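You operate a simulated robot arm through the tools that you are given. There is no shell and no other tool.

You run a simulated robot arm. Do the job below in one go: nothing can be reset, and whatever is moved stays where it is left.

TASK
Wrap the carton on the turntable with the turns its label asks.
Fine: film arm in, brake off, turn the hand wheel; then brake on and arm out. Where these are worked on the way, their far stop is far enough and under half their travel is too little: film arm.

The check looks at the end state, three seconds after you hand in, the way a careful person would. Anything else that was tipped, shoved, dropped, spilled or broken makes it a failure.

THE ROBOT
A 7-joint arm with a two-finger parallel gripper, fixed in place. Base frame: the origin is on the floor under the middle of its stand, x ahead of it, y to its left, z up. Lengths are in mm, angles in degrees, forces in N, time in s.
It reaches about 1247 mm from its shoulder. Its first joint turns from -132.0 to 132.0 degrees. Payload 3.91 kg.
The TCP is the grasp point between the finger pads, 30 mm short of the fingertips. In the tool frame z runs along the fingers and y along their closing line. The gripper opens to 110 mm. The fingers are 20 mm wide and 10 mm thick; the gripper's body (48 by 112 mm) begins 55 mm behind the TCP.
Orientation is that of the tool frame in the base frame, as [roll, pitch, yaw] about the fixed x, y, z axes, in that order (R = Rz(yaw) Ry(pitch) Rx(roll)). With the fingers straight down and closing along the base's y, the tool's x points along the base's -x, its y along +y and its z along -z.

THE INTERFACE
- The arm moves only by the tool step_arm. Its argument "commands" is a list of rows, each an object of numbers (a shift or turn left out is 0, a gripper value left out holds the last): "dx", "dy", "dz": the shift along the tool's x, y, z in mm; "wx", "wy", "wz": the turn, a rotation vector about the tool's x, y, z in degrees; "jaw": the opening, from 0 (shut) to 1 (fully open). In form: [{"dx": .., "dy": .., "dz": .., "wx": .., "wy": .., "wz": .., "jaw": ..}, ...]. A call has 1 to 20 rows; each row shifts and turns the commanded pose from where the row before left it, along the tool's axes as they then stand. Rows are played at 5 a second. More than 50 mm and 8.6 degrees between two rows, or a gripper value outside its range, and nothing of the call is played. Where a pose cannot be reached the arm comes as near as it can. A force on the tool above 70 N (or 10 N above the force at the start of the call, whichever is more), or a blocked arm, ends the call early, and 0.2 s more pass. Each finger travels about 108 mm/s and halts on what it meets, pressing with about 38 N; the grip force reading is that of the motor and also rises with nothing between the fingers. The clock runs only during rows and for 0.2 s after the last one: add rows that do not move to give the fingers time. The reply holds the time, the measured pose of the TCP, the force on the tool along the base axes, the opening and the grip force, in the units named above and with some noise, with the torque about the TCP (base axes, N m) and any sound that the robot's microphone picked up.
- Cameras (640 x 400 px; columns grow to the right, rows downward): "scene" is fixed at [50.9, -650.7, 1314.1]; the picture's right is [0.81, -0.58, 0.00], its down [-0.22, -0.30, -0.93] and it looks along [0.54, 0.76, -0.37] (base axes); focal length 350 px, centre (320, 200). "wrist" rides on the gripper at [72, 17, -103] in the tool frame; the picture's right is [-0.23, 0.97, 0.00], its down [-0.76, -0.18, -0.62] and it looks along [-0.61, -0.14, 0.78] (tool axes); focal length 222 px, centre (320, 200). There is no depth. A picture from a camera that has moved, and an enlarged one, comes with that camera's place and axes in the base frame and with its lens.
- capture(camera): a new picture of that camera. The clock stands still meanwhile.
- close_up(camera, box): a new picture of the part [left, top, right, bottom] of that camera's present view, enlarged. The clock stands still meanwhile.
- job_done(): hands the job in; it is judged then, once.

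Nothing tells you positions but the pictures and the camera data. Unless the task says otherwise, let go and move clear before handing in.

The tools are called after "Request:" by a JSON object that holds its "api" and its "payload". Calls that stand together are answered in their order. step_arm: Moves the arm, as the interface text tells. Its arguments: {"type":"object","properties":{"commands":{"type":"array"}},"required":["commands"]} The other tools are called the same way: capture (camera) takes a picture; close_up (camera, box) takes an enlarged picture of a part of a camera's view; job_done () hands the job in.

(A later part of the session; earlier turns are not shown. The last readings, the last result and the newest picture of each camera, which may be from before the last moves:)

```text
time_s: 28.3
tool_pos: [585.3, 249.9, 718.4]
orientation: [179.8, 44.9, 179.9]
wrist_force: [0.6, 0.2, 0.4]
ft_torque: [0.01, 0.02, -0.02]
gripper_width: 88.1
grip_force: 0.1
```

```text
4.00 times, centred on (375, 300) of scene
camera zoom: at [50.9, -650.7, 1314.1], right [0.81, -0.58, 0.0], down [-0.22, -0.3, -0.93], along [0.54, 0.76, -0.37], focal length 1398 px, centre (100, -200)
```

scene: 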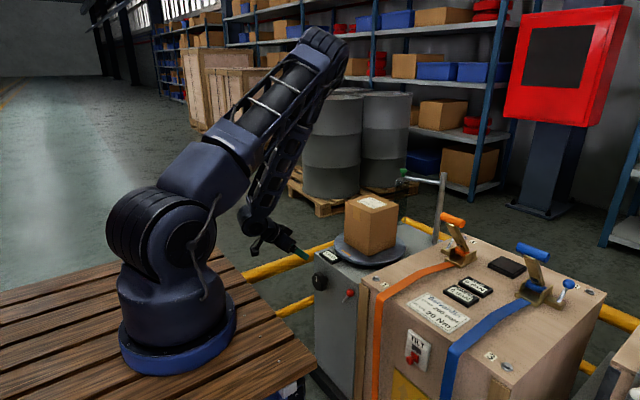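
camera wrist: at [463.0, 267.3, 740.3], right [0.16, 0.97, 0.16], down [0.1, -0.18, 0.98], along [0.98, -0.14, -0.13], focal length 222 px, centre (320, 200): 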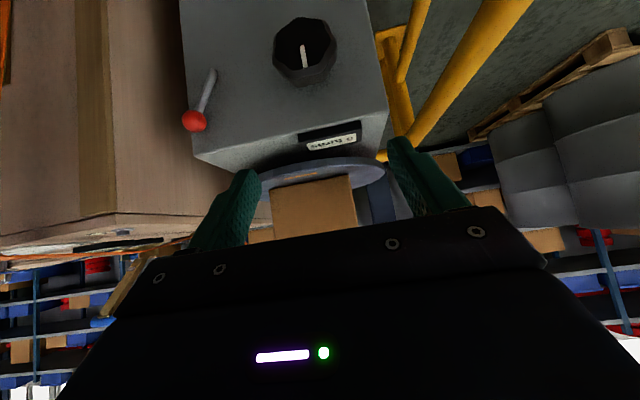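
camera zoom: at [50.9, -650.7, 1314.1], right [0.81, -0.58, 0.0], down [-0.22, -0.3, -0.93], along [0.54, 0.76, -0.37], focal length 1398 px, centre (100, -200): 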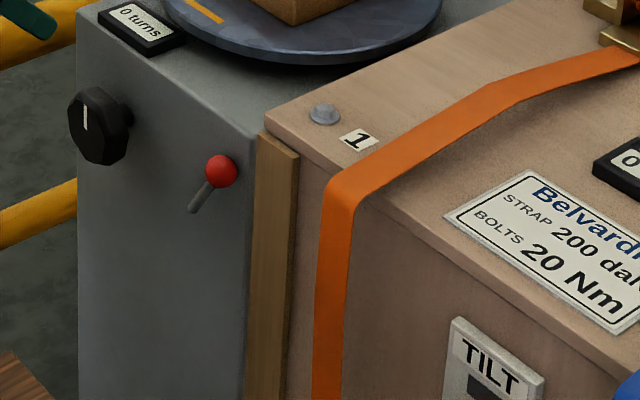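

The crate's near corner is at about (671, 10, 690), so there's roughly 80 mm between it and the brake ball — enough. I'll go above the brake lever with the fingers level, pointing at the machine.

Request:
{"api": "step_arm", "payload": {"commands": [{"dx": -24.2, "dz": 9.4, "dy": -39.2, "jaw": 0.65}, {"dx": -24.2, "dz": 9.4, "dy": -39.2}, {"dx": -24.2, "dz": 9.4, "dy": -39.2}, {"dx": -24.2, "dz": 9.4, "dy": -39.2}, {"wy": -7.5}, {"wy": -7.5}, {"wy": -7.5}, {"wy": -7.5}, {"wy": -7.5}, {"wy": -7.5}, {}]}}

Request:
{"api": "capture", "payload": {"camera": "wrist"}}

Request:
{"api": "capture", "payload": {"camera": "scene"}}

```text
time_s: 30.7
tool_pos: [683.1, 92.5, 756.9]
orientation: [106.1, 89.9, 106.2]
wrist_force: [-0.2, -0.4, 1.4]
ft_torque: [-0.01, 0.02, 0.02]
gripper_width: 71.7
grip_force: 0.1
```

```text
taken
camera wrist: at [579.7, 109.8, 684.6], right [0.0, 0.97, 0.23], down [-0.62, -0.18, 0.76], along [0.78, -0.14, 0.61], focal length 222 px, centre (320, 200)
```

wrist: 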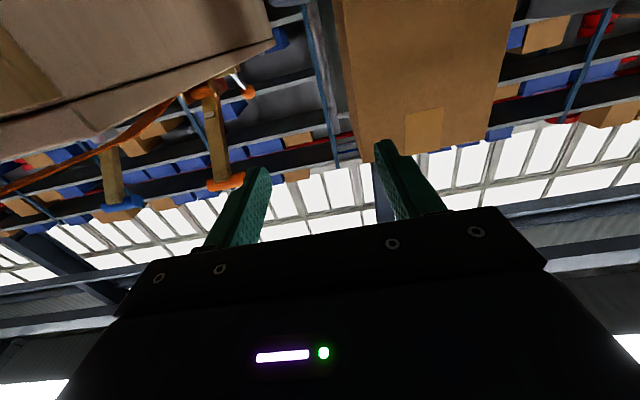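

```text
taken
```

scene: 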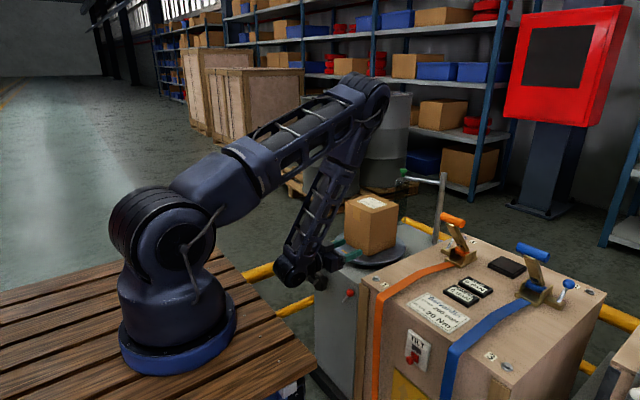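

Level now, above the lever at (683, 93, 757). I'll descend so the open fingers straddle the red ball, stopping part-way to check.

Request:
{"api": "step_arm", "payload": {"commands": [{"dx": 35}, {"dx": 35}, {"dx": 35}, {}]}}

Request:
{"api": "close_up", "payload": {"camera": "scene", "box": [280, 220, 400, 340]}}

Request:
{"api": "capture", "payload": {"camera": "wrist"}}

```text
time_s: 31.7
tool_pos: [692.6, 108.9, 661.6]
orientation: [-149.8, 89.6, -150.2]
wrist_force: [-0.2, -0.3, 0.3]
ft_torque: [0.05, 0.02, 0.0]
gripper_width: 71.6
grip_force: 0.0
out of reach, approached as far as the arm can: row 2, 3
```

```text
3.33 times, centred on (340, 280) of scene
camera zoom: at [50.9, -650.7, 1314.1], right [0.81, -0.58, 0.0], down [-0.22, -0.3, -0.93], along [0.54, 0.76, -0.37], focal length 1165 px, centre (253, -67)
```

zoom: 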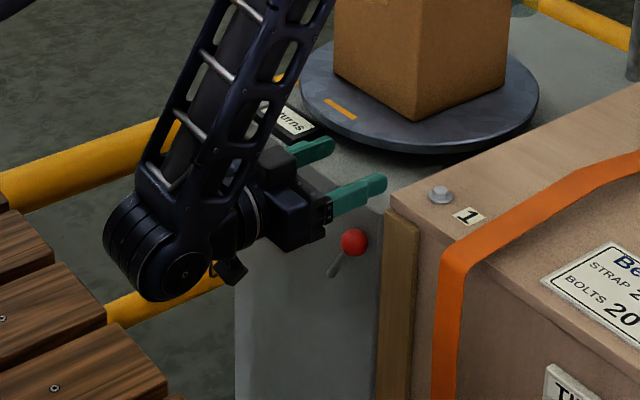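

```text
taken
camera wrist: at [590.2, 126.5, 588.6], right [0.01, 0.97, 0.22], down [-0.62, -0.17, 0.77], along [0.79, -0.14, 0.6], focal length 222 px, centre (320, 200)
```

wrist: 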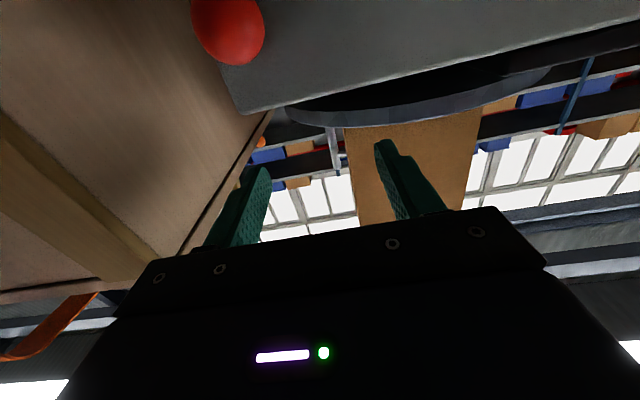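

The wrist can't bend enough to stay fully level there and drifted. I'll lift, tilt the fingers 20° downward (easier for the wrist), and come down on the lever again.

Request:
{"api": "step_arm", "payload": {"commands": [{"dx": -20, "dz": -12}, {"dx": -20, "dy": -16}, {"wy": 6.7}, {"wy": 6.7}, {"wy": 6.7}, {}]}}

Request:
{"api": "close_up", "payload": {"camera": "scene", "box": [280, 220, 400, 340]}}

Request:
{"api": "capture", "payload": {"camera": "wrist"}}

```text
time_s: 33.1
tool_pos: [688.9, 95.9, 702.6]
orientation: [179.8, 69.7, 179.8]
wrist_force: [0.7, 0.7, 0.0]
ft_torque: [0.03, -0.01, 0.02]
gripper_width: 71.5
grip_force: 0.1
out of reach, approached as far as the arm can: row 1, 2
```

```text
3.33 times, centred on (340, 280) of scene
camera zoom: at [50.9, -650.7, 1314.1], right [0.81, -0.58, 0.0], down [-0.22, -0.3, -0.93], along [0.54, 0.76, -0.37], focal length 1165 px, centre (253, -67)
```

zoom: 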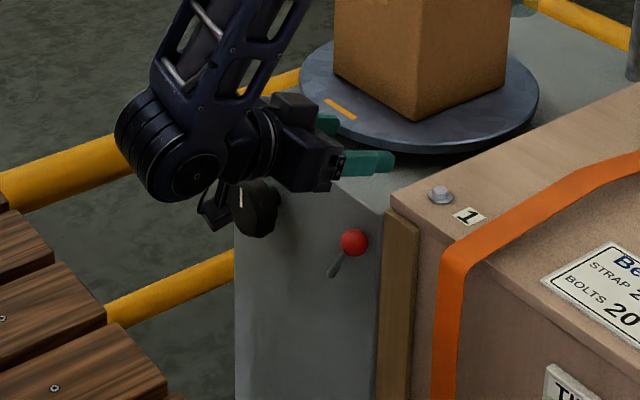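

```text
taken
camera wrist: at [567.8, 112.6, 669.2], right [0.08, 0.97, 0.21], down [-0.32, -0.18, 0.93], along [0.94, -0.14, 0.3], focal length 222 px, centre (320, 200)
```

wrist: 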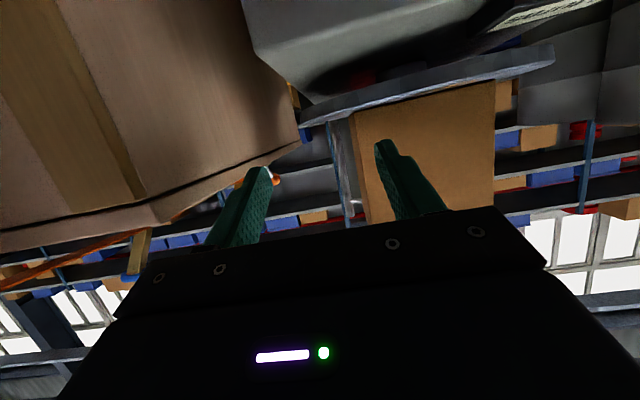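

Now at 70° tilt above the lever. I'll back off slightly from the face and come down on the ball.

Request:
{"api": "step_arm", "payload": {"commands": [{"dx": 2.9, "dz": -8.1, "dy": -3}, {"dx": 26, "dz": 9.5}, {"dx": 26, "dz": 9.5}, {}]}}

Request:
{"api": "close_up", "payload": {"camera": "scene", "box": [280, 220, 400, 340]}}

Request:
{"api": "capture", "payload": {"camera": "wrist"}}

```text
time_s: 34.1
tool_pos: [682.2, 91.0, 643.1]
orientation: [179.6, 69.9, 179.7]
wrist_force: [-0.3, -0.4, 1.2]
ft_torque: [0.0, -0.01, -0.01]
gripper_width: 71.5
grip_force: 0.1
```

```text
3.33 times, centred on (340, 280) of scene
camera zoom: at [50.9, -650.7, 1314.1], right [0.81, -0.58, 0.0], down [-0.22, -0.3, -0.93], along [0.54, 0.76, -0.37], focal length 1165 px, centre (253, -67)
```

zoom: 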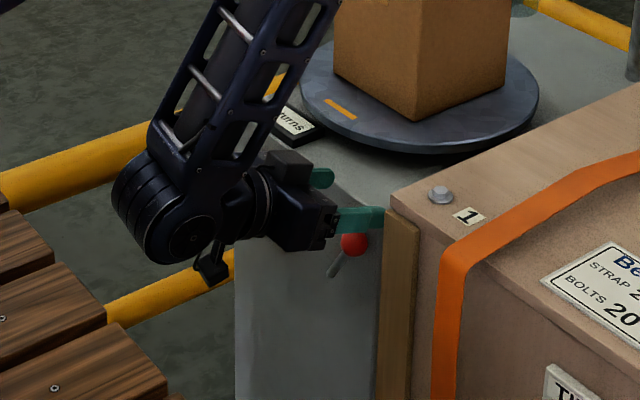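

```text
taken
camera wrist: at [560.1, 109.3, 610.7], right [0.08, 0.97, 0.22], down [-0.32, -0.18, 0.93], along [0.94, -0.14, 0.3], focal length 222 px, centre (320, 200)
```

wrist: 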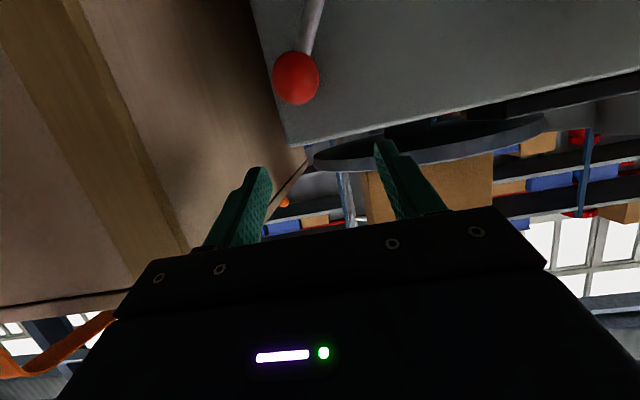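

The ball is between the fingers in y (about 91–93) and just below. I'll go down the last 53 mm and check.

Request:
{"api": "step_arm", "payload": {"commands": [{"dx": 17, "dz": 5.5}, {"dx": 17, "dz": 5.5}, {"dx": 17, "dz": 5.5}, {}]}}

Request:
{"api": "close_up", "payload": {"camera": "scene", "box": [280, 220, 400, 340]}}

Request:
{"api": "capture", "payload": {"camera": "wrist"}}

```text
time_s: 35.1
tool_pos: [678.4, 93.0, 589.7]
orientation: [180.0, 69.8, 180.0]
wrist_force: [0.8, 0.1, 0.9]
ft_torque: [-0.01, -0.03, -0.04]
gripper_width: 71.3
grip_force: 0.0
```

```text
3.33 times, centred on (340, 280) of scene
camera zoom: at [50.9, -650.7, 1314.1], right [0.81, -0.58, 0.0], down [-0.22, -0.3, -0.93], along [0.54, 0.76, -0.37], focal length 1165 px, centre (253, -67)
```

zoom: 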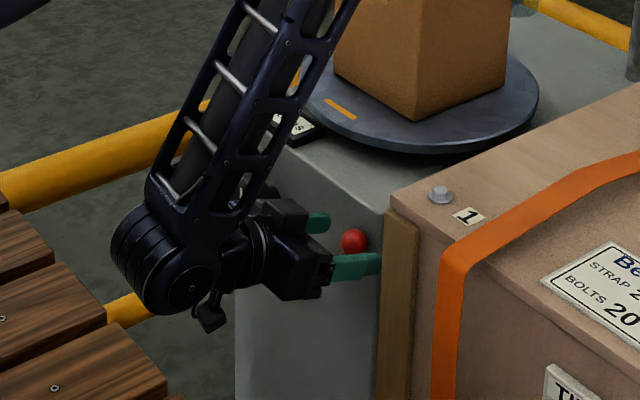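

```text
taken
camera wrist: at [557.0, 109.8, 556.8], right [0.08, 0.97, 0.21], down [-0.32, -0.18, 0.93], along [0.94, -0.14, 0.3], focal length 222 px, centre (320, 200)
```

wrist: 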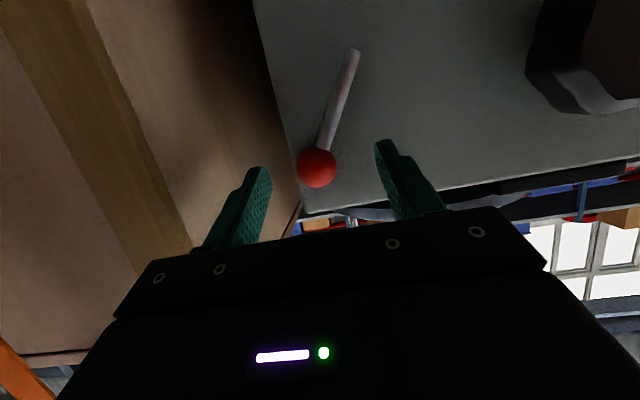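

The ball is centred between the fingers. I'll close on it and swing it toward +y (brake off) along its arc in small steps.

Request:
{"api": "step_arm", "payload": {"commands": [{"dy": -2, "jaw": 0.4}, {"jaw": 0.2}, {}, {}]}}

Request:
{"api": "close_up", "payload": {"camera": "wrist", "box": [200, 20, 440, 240]}}

```text
time_s: 36.1
tool_pos: [678.7, 90.7, 589.7]
orientation: [-179.6, 69.8, -179.9]
wrist_force: [-1.6, -1.9, 1.6]
ft_torque: [-0.1, -0.08, -0.1]
gripper_width: 26.8
grip_force: 45.5
```

```text
1.82 times, centred on (320, 130) of wrist
camera zoom: at [556.6, 108.1, 557.6], right [0.08, 0.97, 0.21], down [-0.32, -0.17, 0.93], along [0.94, -0.14, 0.3], focal length 404 px, centre (320, 327)
```

zoom: 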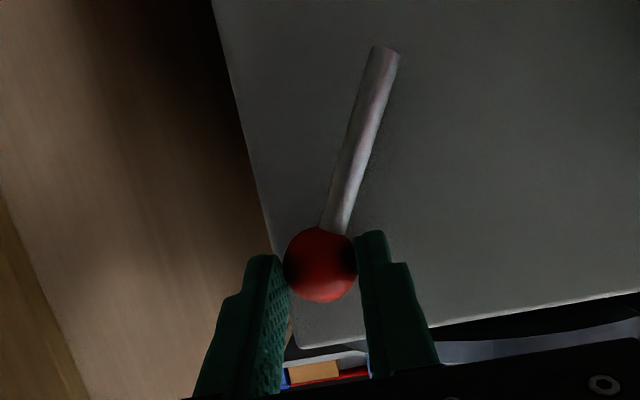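

Gripped at 27 mm. I'll swing it along an arc about the pivot, half of the expected travel first.

Request:
{"api": "step_arm", "payload": {"commands": [{"dy": 4.1, "dx": -2.1, "dz": -0.8}, {"dy": 4.2, "dx": -2.0, "dz": -0.7}, {"dy": 4.4, "dx": -1.5, "dz": -0.6}, {"dy": 4.4, "dx": -1.5, "dz": -0.5}, {"dy": 4.6, "dx": -0.9, "dz": -0.3}, {"dy": 4.6, "dx": -0.9, "dz": -0.3}, {}]}}

Request:
{"api": "close_up", "payload": {"camera": "wrist", "box": [200, 20, 440, 240]}}

Request:
{"api": "close_up", "payload": {"camera": "scene", "box": [280, 220, 400, 340]}}

```text
time_s: 37.7
tool_pos: [677.9, 117.5, 600.2]
orientation: [179.8, 69.8, 179.7]
wrist_force: [-7.1, -6.0, 1.5]
ft_torque: [-0.47, 0.18, -0.19]
gripper_width: 27.0
grip_force: 45.0
```

```text
1.82 times, centred on (320, 130) of wrist
camera zoom: at [556.5, 135.1, 567.6], right [0.08, 0.97, 0.21], down [-0.32, -0.18, 0.93], along [0.94, -0.14, 0.3], focal length 404 px, centre (320, 327)
```

zoom: 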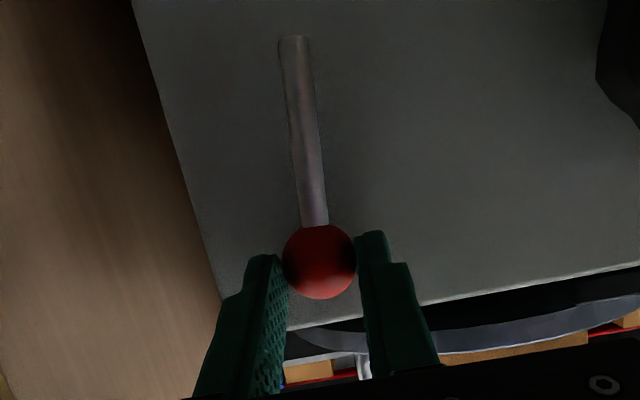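

```text
3.33 times, centred on (340, 280) of scene
camera zoom: at [50.9, -650.7, 1314.1], right [0.81, -0.58, 0.0], down [-0.22, -0.3, -0.93], along [0.54, 0.76, -0.37], focal length 1165 px, centre (253, -67)
```

zoom: 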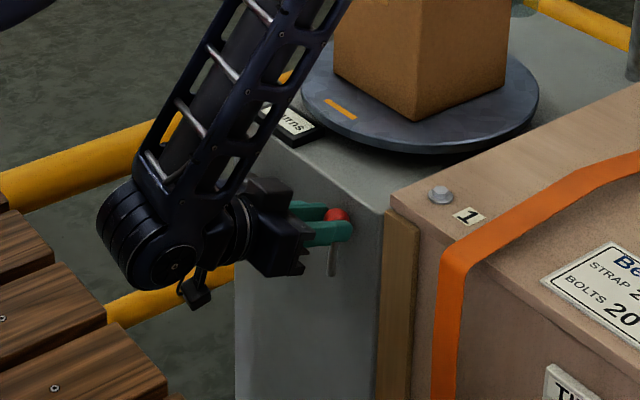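

The lever follows with light force. I continue along the arc.

Request:
{"api": "step_arm", "payload": {"commands": [{"dy": 4.7, "dx": -0.3}, {"dy": 4.7, "dx": -0.3}, {"dy": 4.7, "dx": 0.3}, {"dy": 4.7, "dx": 0.3}, {"dy": 4.6, "dx": 0.9, "dz": 0.3}, {"dy": 4.6, "dx": 0.9, "dz": 0.3}, {"dy": 4.4, "dx": 1.5, "dz": 0.5}, {"dy": 4.4, "dx": 1.5, "dz": 0.6}, {}]}}

Request:
{"api": "close_up", "payload": {"camera": "wrist", "box": [200, 20, 440, 240]}}

Request:
{"api": "close_up", "payload": {"camera": "scene", "box": [280, 220, 400, 340]}}

```text
time_s: 39.7
tool_pos: [677.2, 154.6, 596.7]
orientation: [179.6, 69.9, 179.6]
wrist_force: [18.6, -1.8, 3.0]
ft_torque: [-0.3, -0.46, -0.1]
gripper_width: 26.4
grip_force: 44.8
```

```text
1.82 times, centred on (320, 130) of wrist
camera zoom: at [556.5, 172.0, 563.3], right [0.08, 0.97, 0.22], down [-0.32, -0.18, 0.93], along [0.94, -0.14, 0.3], focal length 404 px, centre (320, 327)
```

zoom: 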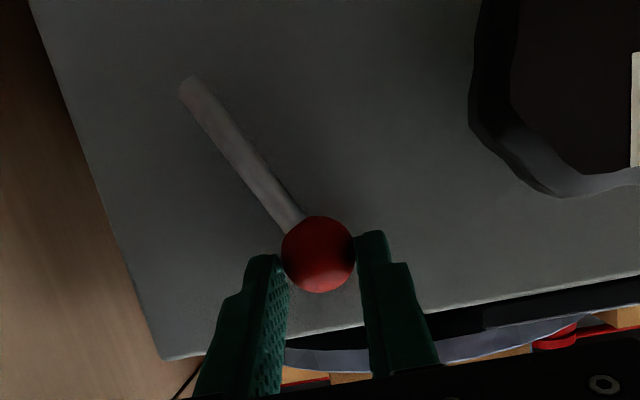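

```text
3.33 times, centred on (340, 280) of scene
camera zoom: at [50.9, -650.7, 1314.1], right [0.81, -0.58, 0.0], down [-0.22, -0.3, -0.93], along [0.54, 0.76, -0.37], focal length 1165 px, centre (253, -67)
```

zoom: 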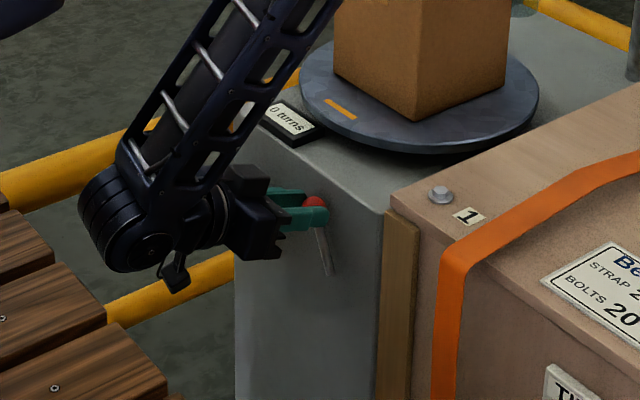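

The lever is over the top and leaning to +y. I'll continue toward the far stop, a few mm at a time.

Request:
{"api": "step_arm", "payload": {"commands": [{"dy": 4.1, "dx": 2.0, "dz": 2}, {"dy": 4.1, "dx": 2.0, "dz": 1.5}, {"dy": 3.7, "dx": 2.6, "dz": 1}, {"dy": 3.6, "dx": 2.8, "dz": 1}, {}]}}

Request:
{"api": "close_up", "payload": {"camera": "wrist", "box": [200, 20, 440, 240]}}

```text
time_s: 40.6
tool_pos: [679.2, 160.7, 586.6]
orientation: [-178.7, 70.0, -179.4]
wrist_force: [-14.3, -17.6, 21.7]
ft_torque: [-0.41, -1.11, -0.42]
gripper_width: 26.6
grip_force: 45.2
stopped in row 4: the force on the tool passed its limit at 76 N (the readings are from after the stop); the commanded pose is now the measured one
```

```text
1.82 times, centred on (320, 130) of wrist
camera zoom: at [558.9, 178.7, 553.8], right [0.09, 0.97, 0.21], down [-0.33, -0.17, 0.93], along [0.94, -0.15, 0.3], focal length 404 px, centre (320, 327)
```

zoom: 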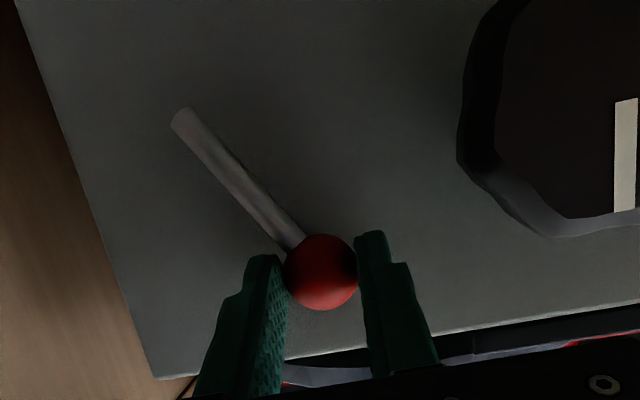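

The lever reached its stop on the +y side, so the brake should be off. I'll relax, open, and lift straight up clear of it.

Request:
{"api": "step_arm", "payload": {"commands": [{"dy": -1.5, "dx": -1.5}, {"jaw": 0.5}, {}, {"jaw": 0.65}, {"dx": -20, "dz": -10}, {"dx": -28, "dz": -12}, {"dx": -28, "dz": -12}, {}]}}

Request:
{"api": "capture", "payload": {"camera": "wrist"}}

Request:
{"api": "close_up", "payload": {"camera": "scene", "box": [280, 220, 400, 340]}}

```text
time_s: 42.4
tool_pos: [673.9, 160.8, 672.6]
orientation: [-179.1, 69.7, -179.6]
wrist_force: [-0.8, -1.0, 0.0]
ft_torque: [0.0, 0.01, 0.01]
gripper_width: 71.6
grip_force: 0.2
```

```text
taken
camera wrist: at [552.6, 178.1, 640.6], right [0.09, 0.97, 0.21], down [-0.32, -0.17, 0.93], along [0.94, -0.15, 0.3], focal length 222 px, centre (320, 200)
```

wrist: 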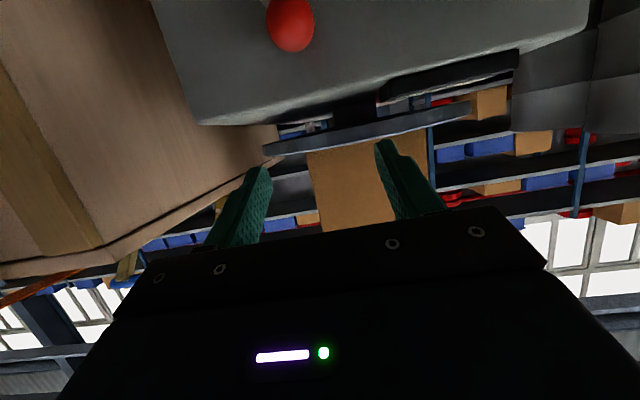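

```text
3.33 times, centred on (340, 280) of scene
camera zoom: at [50.9, -650.7, 1314.1], right [0.81, -0.58, 0.0], down [-0.22, -0.3, -0.93], along [0.54, 0.76, -0.37], focal length 1165 px, centre (253, -67)
```

zoom: 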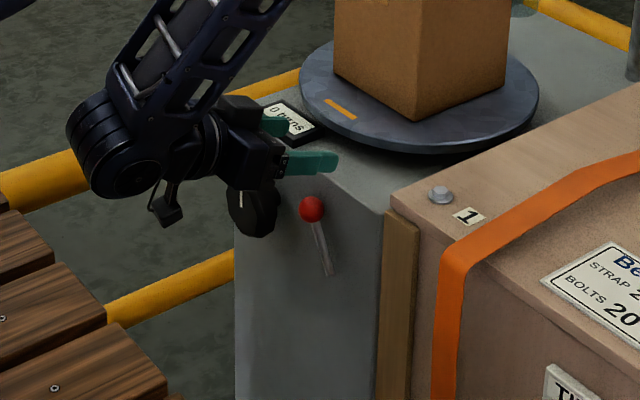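

The lever is clearly over to the +y side now. Next I move above the hand wheel and level the fingers toward it.

Request:
{"api": "step_arm", "payload": {"commands": [{"dy": 28.4, "dx": -9.4, "dz": -3.4, "jaw": 0.9}, {"dy": 28.4, "dx": -9.4, "dz": -3.4}, {"dy": 28.4, "dx": -9.4, "dz": -3.4}, {"wy": -6.8}, {"wy": -6.8}, {"wy": -6.7}, {}]}}

Request:
{"api": "capture", "payload": {"camera": "wrist"}}

Request:
{"api": "close_up", "payload": {"camera": "scene", "box": [280, 200, 400, 340]}}

```text
time_s: 44.0
tool_pos: [675.3, 246.9, 701.8]
orientation: [-59.0, 89.6, -59.5]
wrist_force: [-0.5, -0.4, 1.0]
ft_torque: [-0.01, 0.0, 0.03]
gripper_width: 99.1
grip_force: 0.1
```

```text
taken
camera wrist: at [573.7, 264.2, 627.8], right [0.01, 0.98, 0.22], down [-0.63, -0.17, 0.76], along [0.78, -0.14, 0.61], focal length 222 px, centre (320, 200)
```

wrist: 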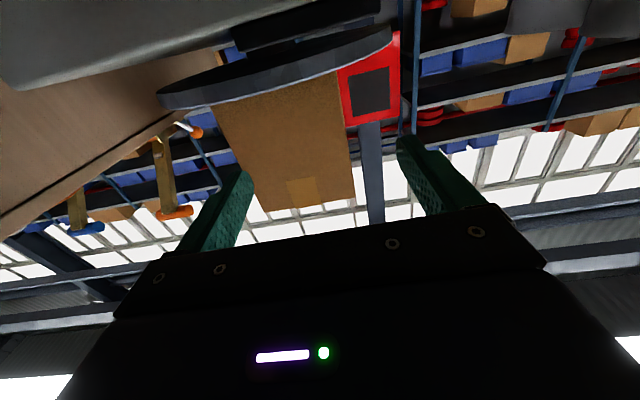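

```text
2.86 times, centred on (340, 270) of scene
camera zoom: at [50.9, -650.7, 1314.1], right [0.81, -0.58, 0.0], down [-0.22, -0.3, -0.93], along [0.54, 0.76, -0.37], focal length 998 px, centre (263, 0)
```

zoom: 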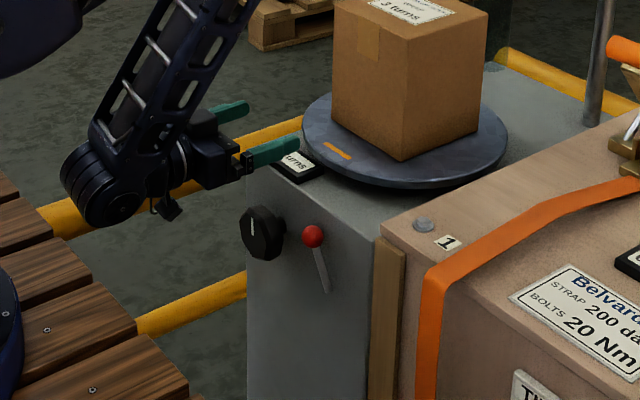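

Level above the wheel at (675, 247, 702). I'll descend part-way and check alignment with the wheel from the wrist view.

Request:
{"api": "step_arm", "payload": {"commands": [{"dx": 30}, {"dx": 30}, {"dx": 30}, {}]}}

Request:
{"api": "capture", "payload": {"camera": "wrist"}}

Request:
{"api": "close_up", "payload": {"camera": "scene", "box": [280, 200, 400, 340]}}

```text
time_s: 45.0
tool_pos: [677.0, 245.7, 608.3]
orientation: [-61.1, 89.6, -61.7]
wrist_force: [-0.3, 0.1, 0.4]
ft_torque: [0.05, 0.03, 0.02]
gripper_width: 99.1
grip_force: 0.1
```

```text
taken
camera wrist: at [574.6, 262.8, 536.5], right [0.01, 0.98, 0.22], down [-0.63, -0.17, 0.76], along [0.78, -0.14, 0.61], focal length 222 px, centre (320, 200)
```

wrist: 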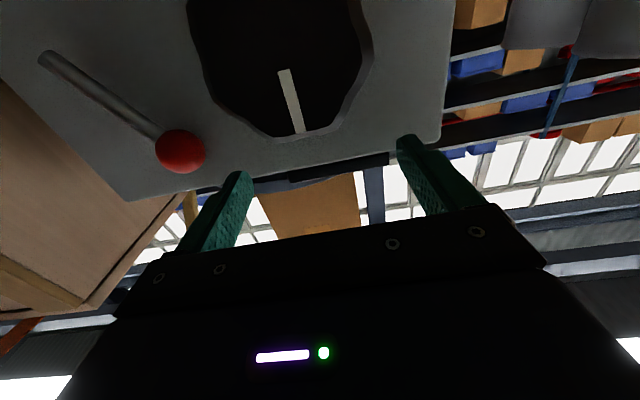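

```text
2.86 times, centred on (340, 270) of scene
camera zoom: at [50.9, -650.7, 1314.1], right [0.81, -0.58, 0.0], down [-0.22, -0.3, -0.93], along [0.54, 0.76, -0.37], focal length 998 px, centre (263, 0)
```

zoom: 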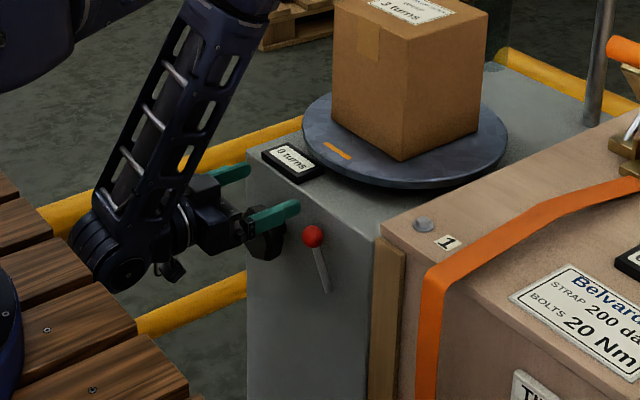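

The wheel centre is at about y = 246, z = 546, and I'm aligned with it. I'll descend to its axis with the jaws open around it.

Request:
{"api": "step_arm", "payload": {"commands": [{"dx": 20.8}, {"dx": 20.8}, {"dx": 20.7}, {}]}}

Request:
{"api": "capture", "payload": {"camera": "wrist"}}

Request:
{"api": "close_up", "payload": {"camera": "scene", "box": [280, 200, 400, 340]}}

```text
time_s: 46.0
tool_pos: [676.6, 247.0, 547.6]
orientation: [-63.5, 89.8, -63.8]
wrist_force: [0.6, -0.2, 0.0]
ft_torque: [0.01, 0.02, 0.03]
gripper_width: 99.0
grip_force: 0.1
```

```text
taken
camera wrist: at [574.0, 263.8, 474.4], right [0.01, 0.97, 0.22], down [-0.63, -0.17, 0.76], along [0.78, -0.14, 0.61], focal length 222 px, centre (320, 200)
```

wrist: 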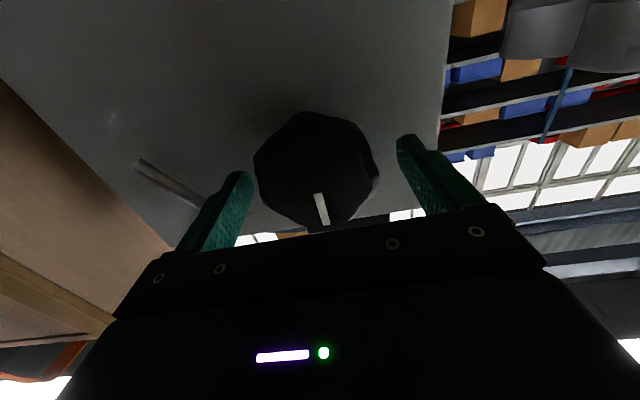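

```text
2.86 times, centred on (340, 270) of scene
camera zoom: at [50.9, -650.7, 1314.1], right [0.81, -0.58, 0.0], down [-0.22, -0.3, -0.93], along [0.54, 0.76, -0.37], focal length 998 px, centre (263, 0)
```

zoom: 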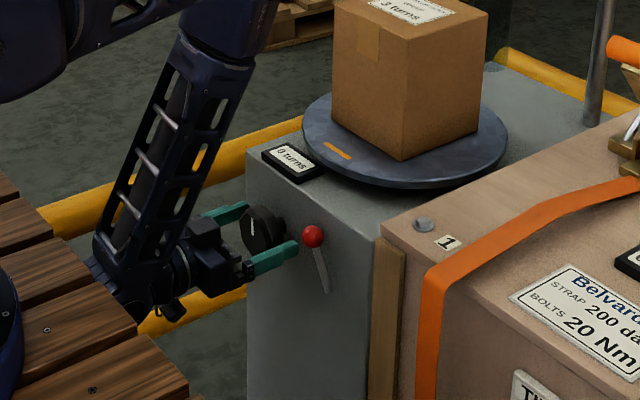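

The jaws are around the wheel. A quick zoom to check the pointer and clearances before closing.

Request:
{"api": "close_up", "payload": {"camera": "scene", "box": [305, 245, 375, 315]}}

Request:
{"api": "close_up", "payload": {"camera": "wrist", "box": [180, 60, 460, 250]}}

```text
5.71 times, centred on (340, 280) of scene
camera zoom: at [50.9, -650.7, 1314.1], right [0.81, -0.58, 0.0], down [-0.22, -0.3, -0.93], along [0.54, 0.76, -0.37], focal length 1997 px, centre (206, -257)
```

zoom: 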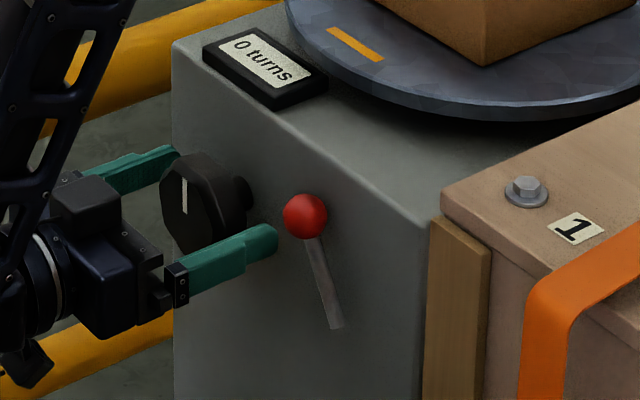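

```text
2.11 times, centred on (320, 155) of wrist
camera zoom: at [574.0, 263.8, 474.4], right [0.01, 0.97, 0.22], down [-0.63, -0.17, 0.76], along [0.78, -0.14, 0.61], focal length 468 px, centre (320, 295)
```

zoom: 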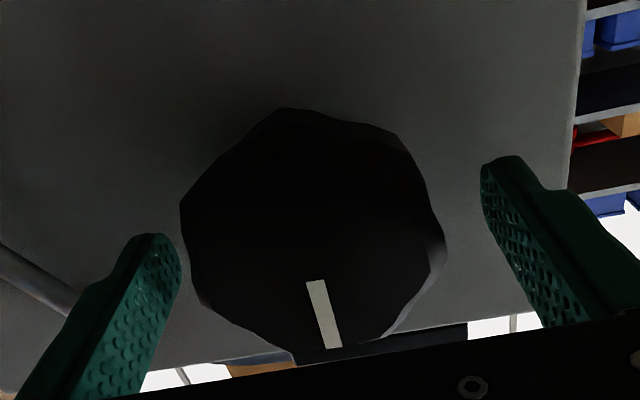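

The pointer is at 12 o'clock and both fingers are clear. I'll close on the wheel and try a small clockwise turn.

Request:
{"api": "step_arm", "payload": {"commands": [{"jaw": 0.55}, {}, {}, {}]}}

Request:
{"api": "close_up", "payload": {"camera": "wrist", "box": [180, 60, 460, 250]}}

```text
time_s: 47.0
tool_pos: [675.8, 244.9, 547.7]
orientation: [-70.5, 89.5, -71.0]
wrist_force: [-3.0, -32.8, 1.1]
ft_torque: [-0.16, -0.38, -0.37]
gripper_width: 71.4
grip_force: 45.0
```

```text
2.11 times, centred on (320, 155) of wrist
camera zoom: at [574.0, 262.4, 474.4], right [0.01, 0.98, 0.22], down [-0.63, -0.17, 0.76], along [0.78, -0.14, 0.61], focal length 468 px, centre (320, 295)
```

zoom: 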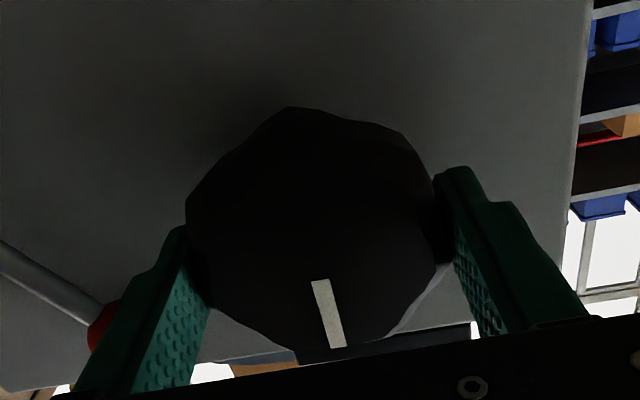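

Gripped at 71 mm, but a 33 N side force shows I'm ~3 mm off centre. I'll shift to relieve it, then test a turn of 24°.

Request:
{"api": "step_arm", "payload": {"commands": [{"dy": -1.5}, {"dy": -1.5}, {}]}}

```text
time_s: 47.8
tool_pos: [676.8, 244.1, 549.6]
orientation: [-75.1, 89.9, -75.4]
wrist_force: [-4.7, 9.4, -16.4]
ft_torque: [0.06, -0.11, -0.12]
gripper_width: 71.7
grip_force: 45.0
```

Request:
{"api": "step_arm", "payload": {"commands": [{"dx": 1.2, "dy": 0.6}, {"wz": 6}, {"wz": 6}, {"wz": 6}, {"wz": 6}, {}]}}

Request:
{"api": "close_up", "payload": {"camera": "scene", "box": [305, 215, 415, 315]}}

Request:
{"api": "capture", "payload": {"camera": "wrist"}}

```text
time_s: 49.0
tool_pos: [685.8, 251.9, 548.0]
orientation: [92.7, 77.8, 90.7]
wrist_force: [-9.9, -54.9, -5.7]
ft_torque: [-0.36, -0.69, -0.34]
gripper_width: 87.9
grip_force: 27.5
out of reach, approached as far as the arm can: row 3, 4, 5
stopped in row 5: the force on the tool passed its limit at 77 N (the readings are from after the stop); the commanded pose is now the measured one
```

```text
4.00 times, centred on (360, 265) of scene
camera zoom: at [50.9, -650.7, 1314.1], right [0.81, -0.58, 0.0], down [-0.22, -0.3, -0.93], along [0.54, 0.76, -0.37], focal length 1398 px, centre (160, -60)
```

zoom: 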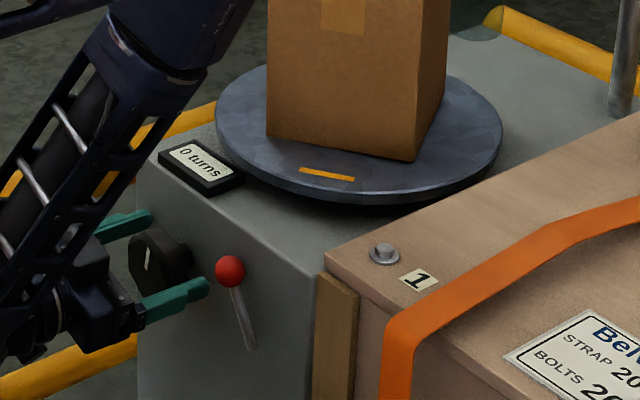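

```text
taken
camera wrist: at [583.7, 288.3, 481.9], right [0.04, 0.9, 0.43], down [-0.63, -0.31, 0.71], along [0.78, -0.3, 0.56], focal length 222 px, centre (320, 200)
```

wrist: 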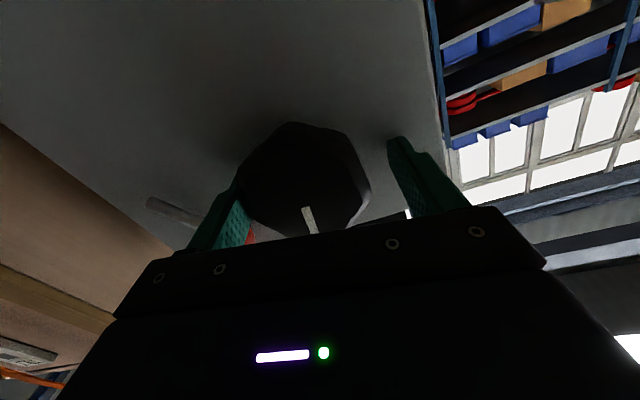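

The turntable turned (its orange mark moved toward −y), so the wheel works, but my wrist roll limit is only ~12° further clockwise. I'll open, re-centre, and rotate the open hand back counter-clockwise to get a long clockwise stroke.

Request:
{"api": "step_arm", "payload": {"commands": [{"jaw": 1.0}, {}, {}, {"dx": -1.6, "dy": -7.2, "dz": -8}, {"wz": -6}, {"wz": -6}, {}]}}

Request:
{"api": "capture", "payload": {"camera": "wrist"}}

Request:
{"api": "close_up", "payload": {"camera": "scene", "box": [305, 215, 415, 315]}}

```text
time_s: 50.6
tool_pos: [685.3, 252.9, 549.3]
orientation: [135.2, 89.3, 133.3]
wrist_force: [-0.4, -0.1, 0.1]
ft_torque: [0.0, -0.03, 0.01]
gripper_width: 109.8
grip_force: 0.0
out of reach, approached as far as the arm can: row 4
```

```text
taken
camera wrist: at [582.2, 273.6, 477.7], right [0.03, 0.97, 0.24], down [-0.62, -0.17, 0.77], along [0.78, -0.17, 0.6], focal length 222 px, centre (320, 200)
```

wrist: 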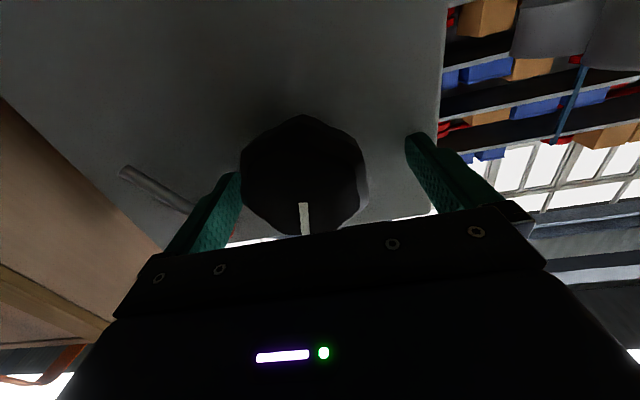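

```text
4.00 times, centred on (360, 265) of scene
camera zoom: at [50.9, -650.7, 1314.1], right [0.81, -0.58, 0.0], down [-0.22, -0.3, -0.93], along [0.54, 0.76, -0.37], focal length 1398 px, centre (160, -60)
```

zoom: 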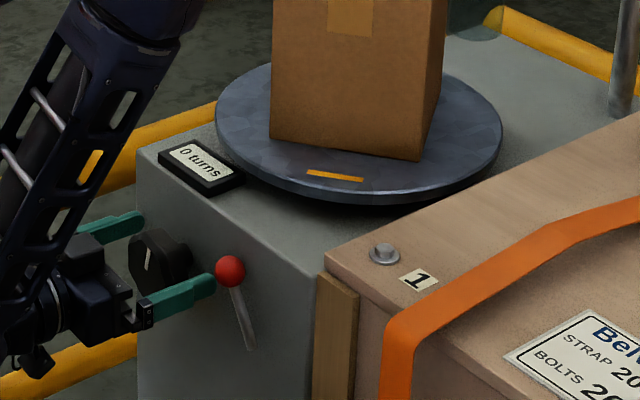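

Only part of the re-centring was reachable. Let me measure the wheel pointer and turntable mark precisely to find the gearing.

Request:
{"api": "close_up", "payload": {"camera": "wrist", "box": [210, 90, 410, 250]}}

Request:
{"api": "close_up", "payload": {"camera": "scene", "box": [320, 240, 400, 300]}}

Request:
{"api": "close_up", "payload": {"camera": "scene", "box": [330, 180, 430, 275]}}

```text
2.50 times, centred on (310, 170) of wrist
camera zoom: at [582.2, 273.6, 477.7], right [0.03, 0.97, 0.24], down [-0.62, -0.17, 0.77], along [0.78, -0.17, 0.6], focal length 555 px, centre (345, 275)
```

zoom: 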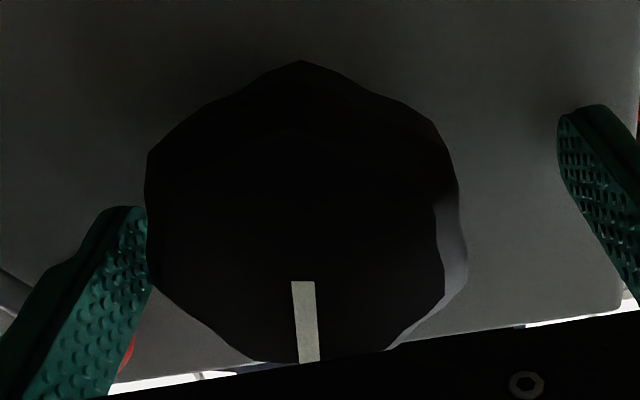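

```text
6.67 times, centred on (360, 270) of scene
camera zoom: at [50.9, -650.7, 1314.1], right [0.81, -0.58, 0.0], down [-0.22, -0.3, -0.93], along [0.54, 0.76, -0.37], focal length 2330 px, centre (53, -267)
```

zoom: 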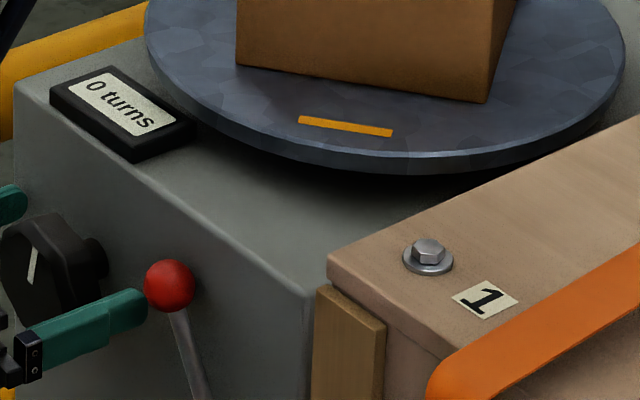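

```text
4.21 times, centred on (380, 228) of scene
camera zoom: at [50.9, -650.7, 1314.1], right [0.81, -0.58, 0.0], down [-0.22, -0.3, -0.93], along [0.54, 0.76, -0.37], focal length 1472 px, centre (67, 84)
```

zoom: 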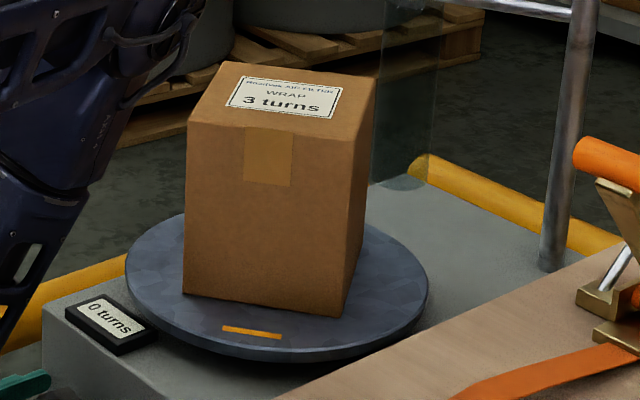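

The gearing looks like about 3 table turns per wheel turn (13° of wheel gave ~36° of table). I'll re-centre on the wheel axis and rotate the open hand counter-clockwise for a long clockwise stroke.

Request:
{"api": "step_arm", "payload": {"commands": [{"dx": 1.0, "dy": -8.5, "dz": -8}, {}, {"wz": -8}, {"wz": -8}, {"wz": -8}, {"wz": -8}, {"wz": -8}, {}]}}

Request:
{"api": "close_up", "payload": {"camera": "scene", "box": [290, 215, 410, 325]}}

Request:
{"api": "capture", "payload": {"camera": "wrist"}}

```text
time_s: 52.4
tool_pos: [677.1, 245.0, 548.4]
orientation: [-90.8, 50.6, -92.4]
wrist_force: [0.0, 0.9, 0.1]
ft_torque: [0.0, -0.03, 0.0]
gripper_width: 110.3
grip_force: 0.0
```

```text
3.64 times, centred on (350, 270) of scene
camera zoom: at [50.9, -650.7, 1314.1], right [0.81, -0.58, 0.0], down [-0.22, -0.3, -0.93], along [0.54, 0.76, -0.37], focal length 1271 px, centre (211, -54)
```

zoom: 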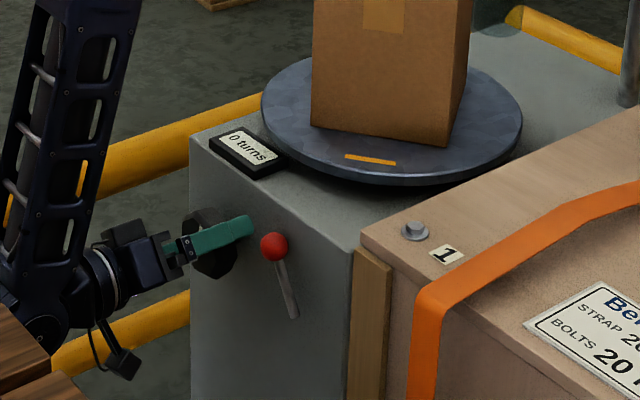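

```text
taken
camera wrist: at [572.4, 215.5, 482.2], right [0.02, 0.9, -0.44], down [-0.61, 0.37, 0.71], along [0.8, 0.25, 0.55], focal length 222 px, centre (320, 200)
```

wrist: 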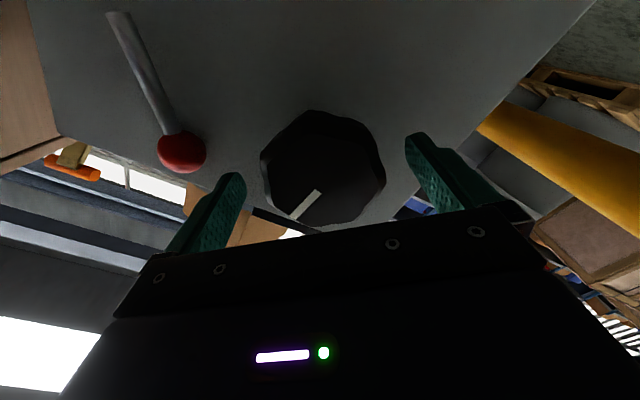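

The hand rotates freely around the wheel. I'll keep rotating counter-clockwise to find how far it can go.

Request:
{"api": "step_arm", "payload": {"commands": [{"wz": -8.4}, {"wz": -8.4}, {"wz": -8.4}, {"wz": -8.4}, {"wz": -8.4}, {"wz": -8.4}, {"wz": -8.4}, {"wz": -8.4}, {"wz": -8.4}, {"wz": -8.4}, {"wz": -8.4}, {"wz": -8.4}, {"wz": -8.4}, {"wz": -8.4}, {"wz": -8.4}, {"wz": -8.4}, {}]}}

Request:
{"api": "capture", "payload": {"camera": "wrist"}}

Request:
{"api": "close_up", "payload": {"camera": "scene", "box": [290, 215, 410, 325]}}

```text
time_s: 56.0
tool_pos: [676.8, 245.0, 547.6]
orientation: [-95.0, -83.9, -87.0]
wrist_force: [-0.1, 0.0, -0.2]
ft_torque: [0.03, -0.02, 0.0]
gripper_width: 110.0
grip_force: 0.0
```

```text
taken
camera wrist: at [573.7, 223.6, 619.1], right [-0.03, -0.94, -0.33], down [-0.62, 0.28, -0.73], along [0.78, 0.18, -0.6], focal length 222 px, centre (320, 200)
```

wrist: 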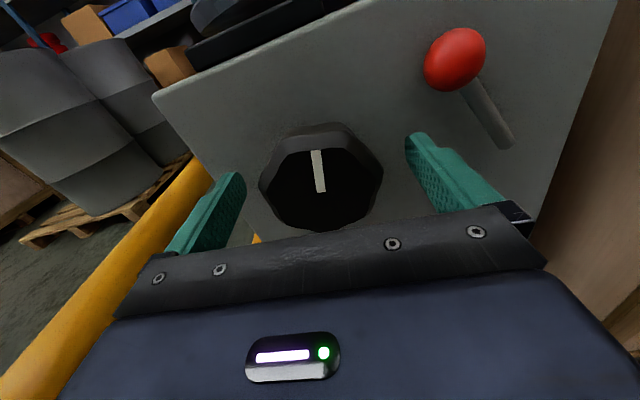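

```text
3.64 times, centred on (350, 270) of scene
camera zoom: at [50.9, -650.7, 1314.1], right [0.81, -0.58, 0.0], down [-0.22, -0.3, -0.93], along [0.54, 0.76, -0.37], focal length 1271 px, centre (211, -54)
```

zoom: 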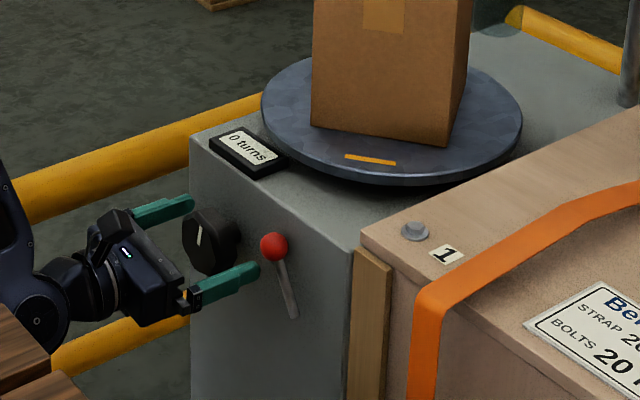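

I now have an upright view of the wheel and brake. I'll keep rotating counter-clockwise for more stroke.

Request:
{"api": "step_arm", "payload": {"commands": [{"wz": -8.4}, {"wz": -8.4}, {"wz": -8.4}, {"wz": -8.4}, {"wz": -8.4}, {"wz": -8.4}, {"wz": -8.4}, {"wz": -8.4}, {"wz": -8.4}, {"wz": -8.4}, {"wz": -8.4}, {"wz": -8.4}, {"wz": -8.4}, {}]}}

Request:
{"api": "capture", "payload": {"camera": "wrist"}}

Request:
{"api": "close_up", "payload": {"camera": "scene", "box": [290, 215, 410, 325]}}

```text
time_s: 59.0
tool_pos: [677.1, 243.9, 549.2]
orientation: [90.5, 13.0, 88.4]
wrist_force: [-0.9, -0.1, -1.0]
ft_torque: [0.0, -0.01, -0.02]
gripper_width: 109.9
grip_force: 0.1
```

```text
taken
camera wrist: at [576.4, 322.6, 549.4], right [0.01, 0.0, 1.0], down [-0.65, -0.76, 0.01], along [0.76, -0.65, -0.01], focal length 222 px, centre (320, 200)
```

wrist: 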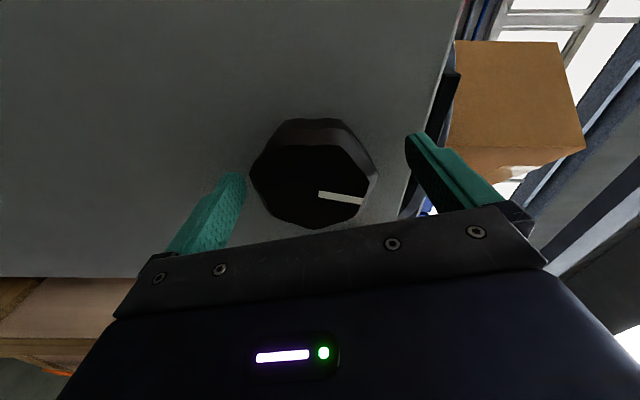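

```text
3.64 times, centred on (350, 270) of scene
camera zoom: at [50.9, -650.7, 1314.1], right [0.81, -0.58, 0.0], down [-0.22, -0.3, -0.93], along [0.54, 0.76, -0.37], focal length 1271 px, centre (211, -54)
```

zoom: 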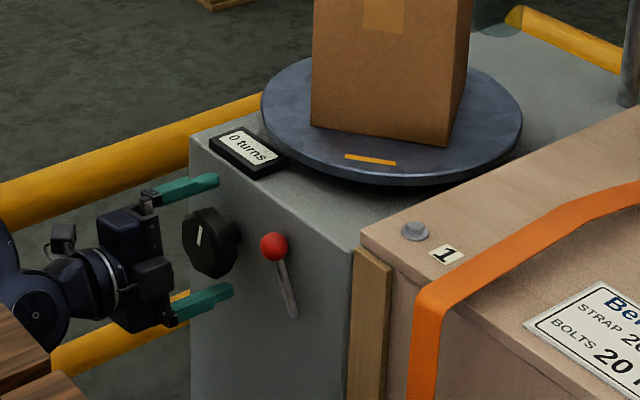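

Still free. A bit more counter-clockwise to gain stroke, then grip.

Request:
{"api": "step_arm", "payload": {"commands": [{"wz": -8}, {"wz": -8}, {"wz": -8}, {"wz": -8}, {}]}}

Request:
{"api": "close_up", "payload": {"camera": "wrist", "box": [180, 60, 460, 250]}}

```text
time_s: 60.2
tool_pos: [676.5, 244.1, 548.2]
orientation: [90.7, 45.1, 88.9]
wrist_force: [-0.5, -0.5, -0.2]
ft_torque: [-0.01, 0.01, -0.01]
gripper_width: 110.0
grip_force: 0.1
```

```text
2.11 times, centred on (320, 155) of wrist
camera zoom: at [575.2, 311.1, 509.5], right [0.02, 0.53, 0.85], down [-0.64, -0.64, 0.42], along [0.77, -0.55, 0.32], focal length 468 px, centre (320, 295)
```

zoom: 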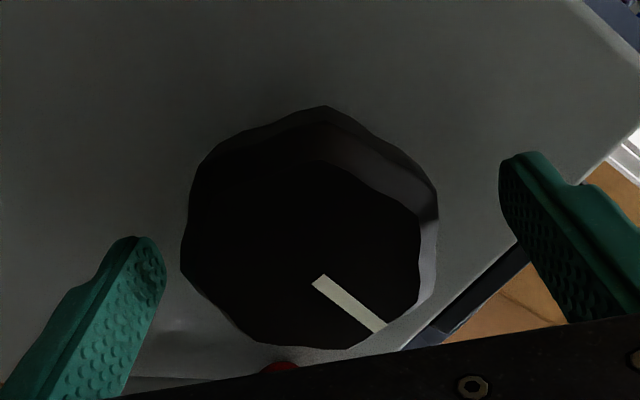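

Hand is now at about −315°, giving ~325° of clockwise stroke. I'll close on the wheel.

Request:
{"api": "step_arm", "payload": {"commands": [{"jaw": 0.55}, {}, {}, {}]}}

Request:
{"api": "close_up", "payload": {"camera": "wrist", "box": [180, 60, 460, 250]}}

Request:
{"api": "close_up", "payload": {"camera": "scene", "box": [330, 180, 430, 275]}}

```text
time_s: 61.2
tool_pos: [675.5, 244.5, 547.1]
orientation: [91.0, 45.1, 88.9]
wrist_force: [8.3, -22.9, -31.4]
ft_torque: [-0.17, 0.59, -0.48]
gripper_width: 70.9
grip_force: 44.3
```

```text
2.11 times, centred on (320, 155) of wrist
camera zoom: at [575.1, 309.9, 508.4], right [0.03, 0.53, 0.85], down [-0.64, -0.64, 0.42], along [0.77, -0.55, 0.32], focal length 468 px, centre (320, 295)
```

zoom: 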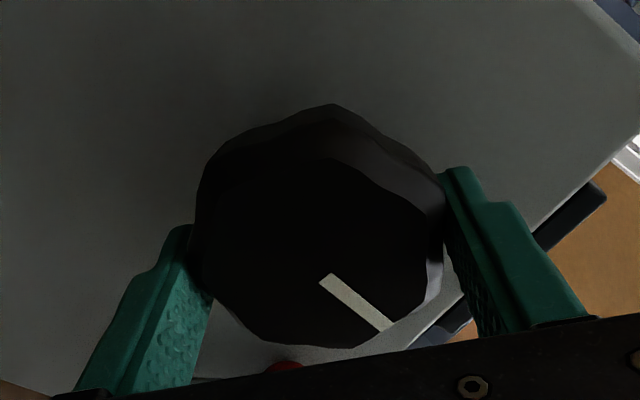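

```text
4.21 times, centred on (380, 228) of scene
camera zoom: at [50.9, -650.7, 1314.1], right [0.81, -0.58, 0.0], down [-0.22, -0.3, -0.93], along [0.54, 0.76, -0.37], focal length 1472 px, centre (67, 84)
```

zoom: 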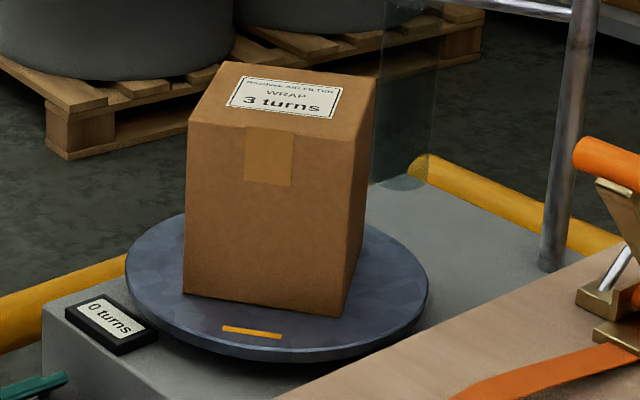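

Gripped at 71 mm. I'll relieve the ~38 N off-centre force along the closing line, then begin turning.

Request:
{"api": "step_arm", "payload": {"commands": [{"dy": -1.3}, {"dy": -1.3}, {}]}}

```text
time_s: 62.0
tool_pos: [675.6, 244.0, 547.4]
orientation: [90.8, 45.0, 88.8]
wrist_force: [-39.7, -13.3, 1.0]
ft_torque: [0.03, 0.05, -0.33]
gripper_width: 70.7
grip_force: 44.7
```

Request:
{"api": "step_arm", "payload": {"commands": [{"dz": -1.0}, {"dz": -1.0}, {}]}}

```text
time_s: 62.8
tool_pos: [676.7, 243.3, 546.3]
orientation: [90.7, 45.0, 88.6]
wrist_force: [25.7, -0.1, -11.9]
ft_torque: [-0.15, 0.43, 0.33]
gripper_width: 70.9
grip_force: 44.9
```

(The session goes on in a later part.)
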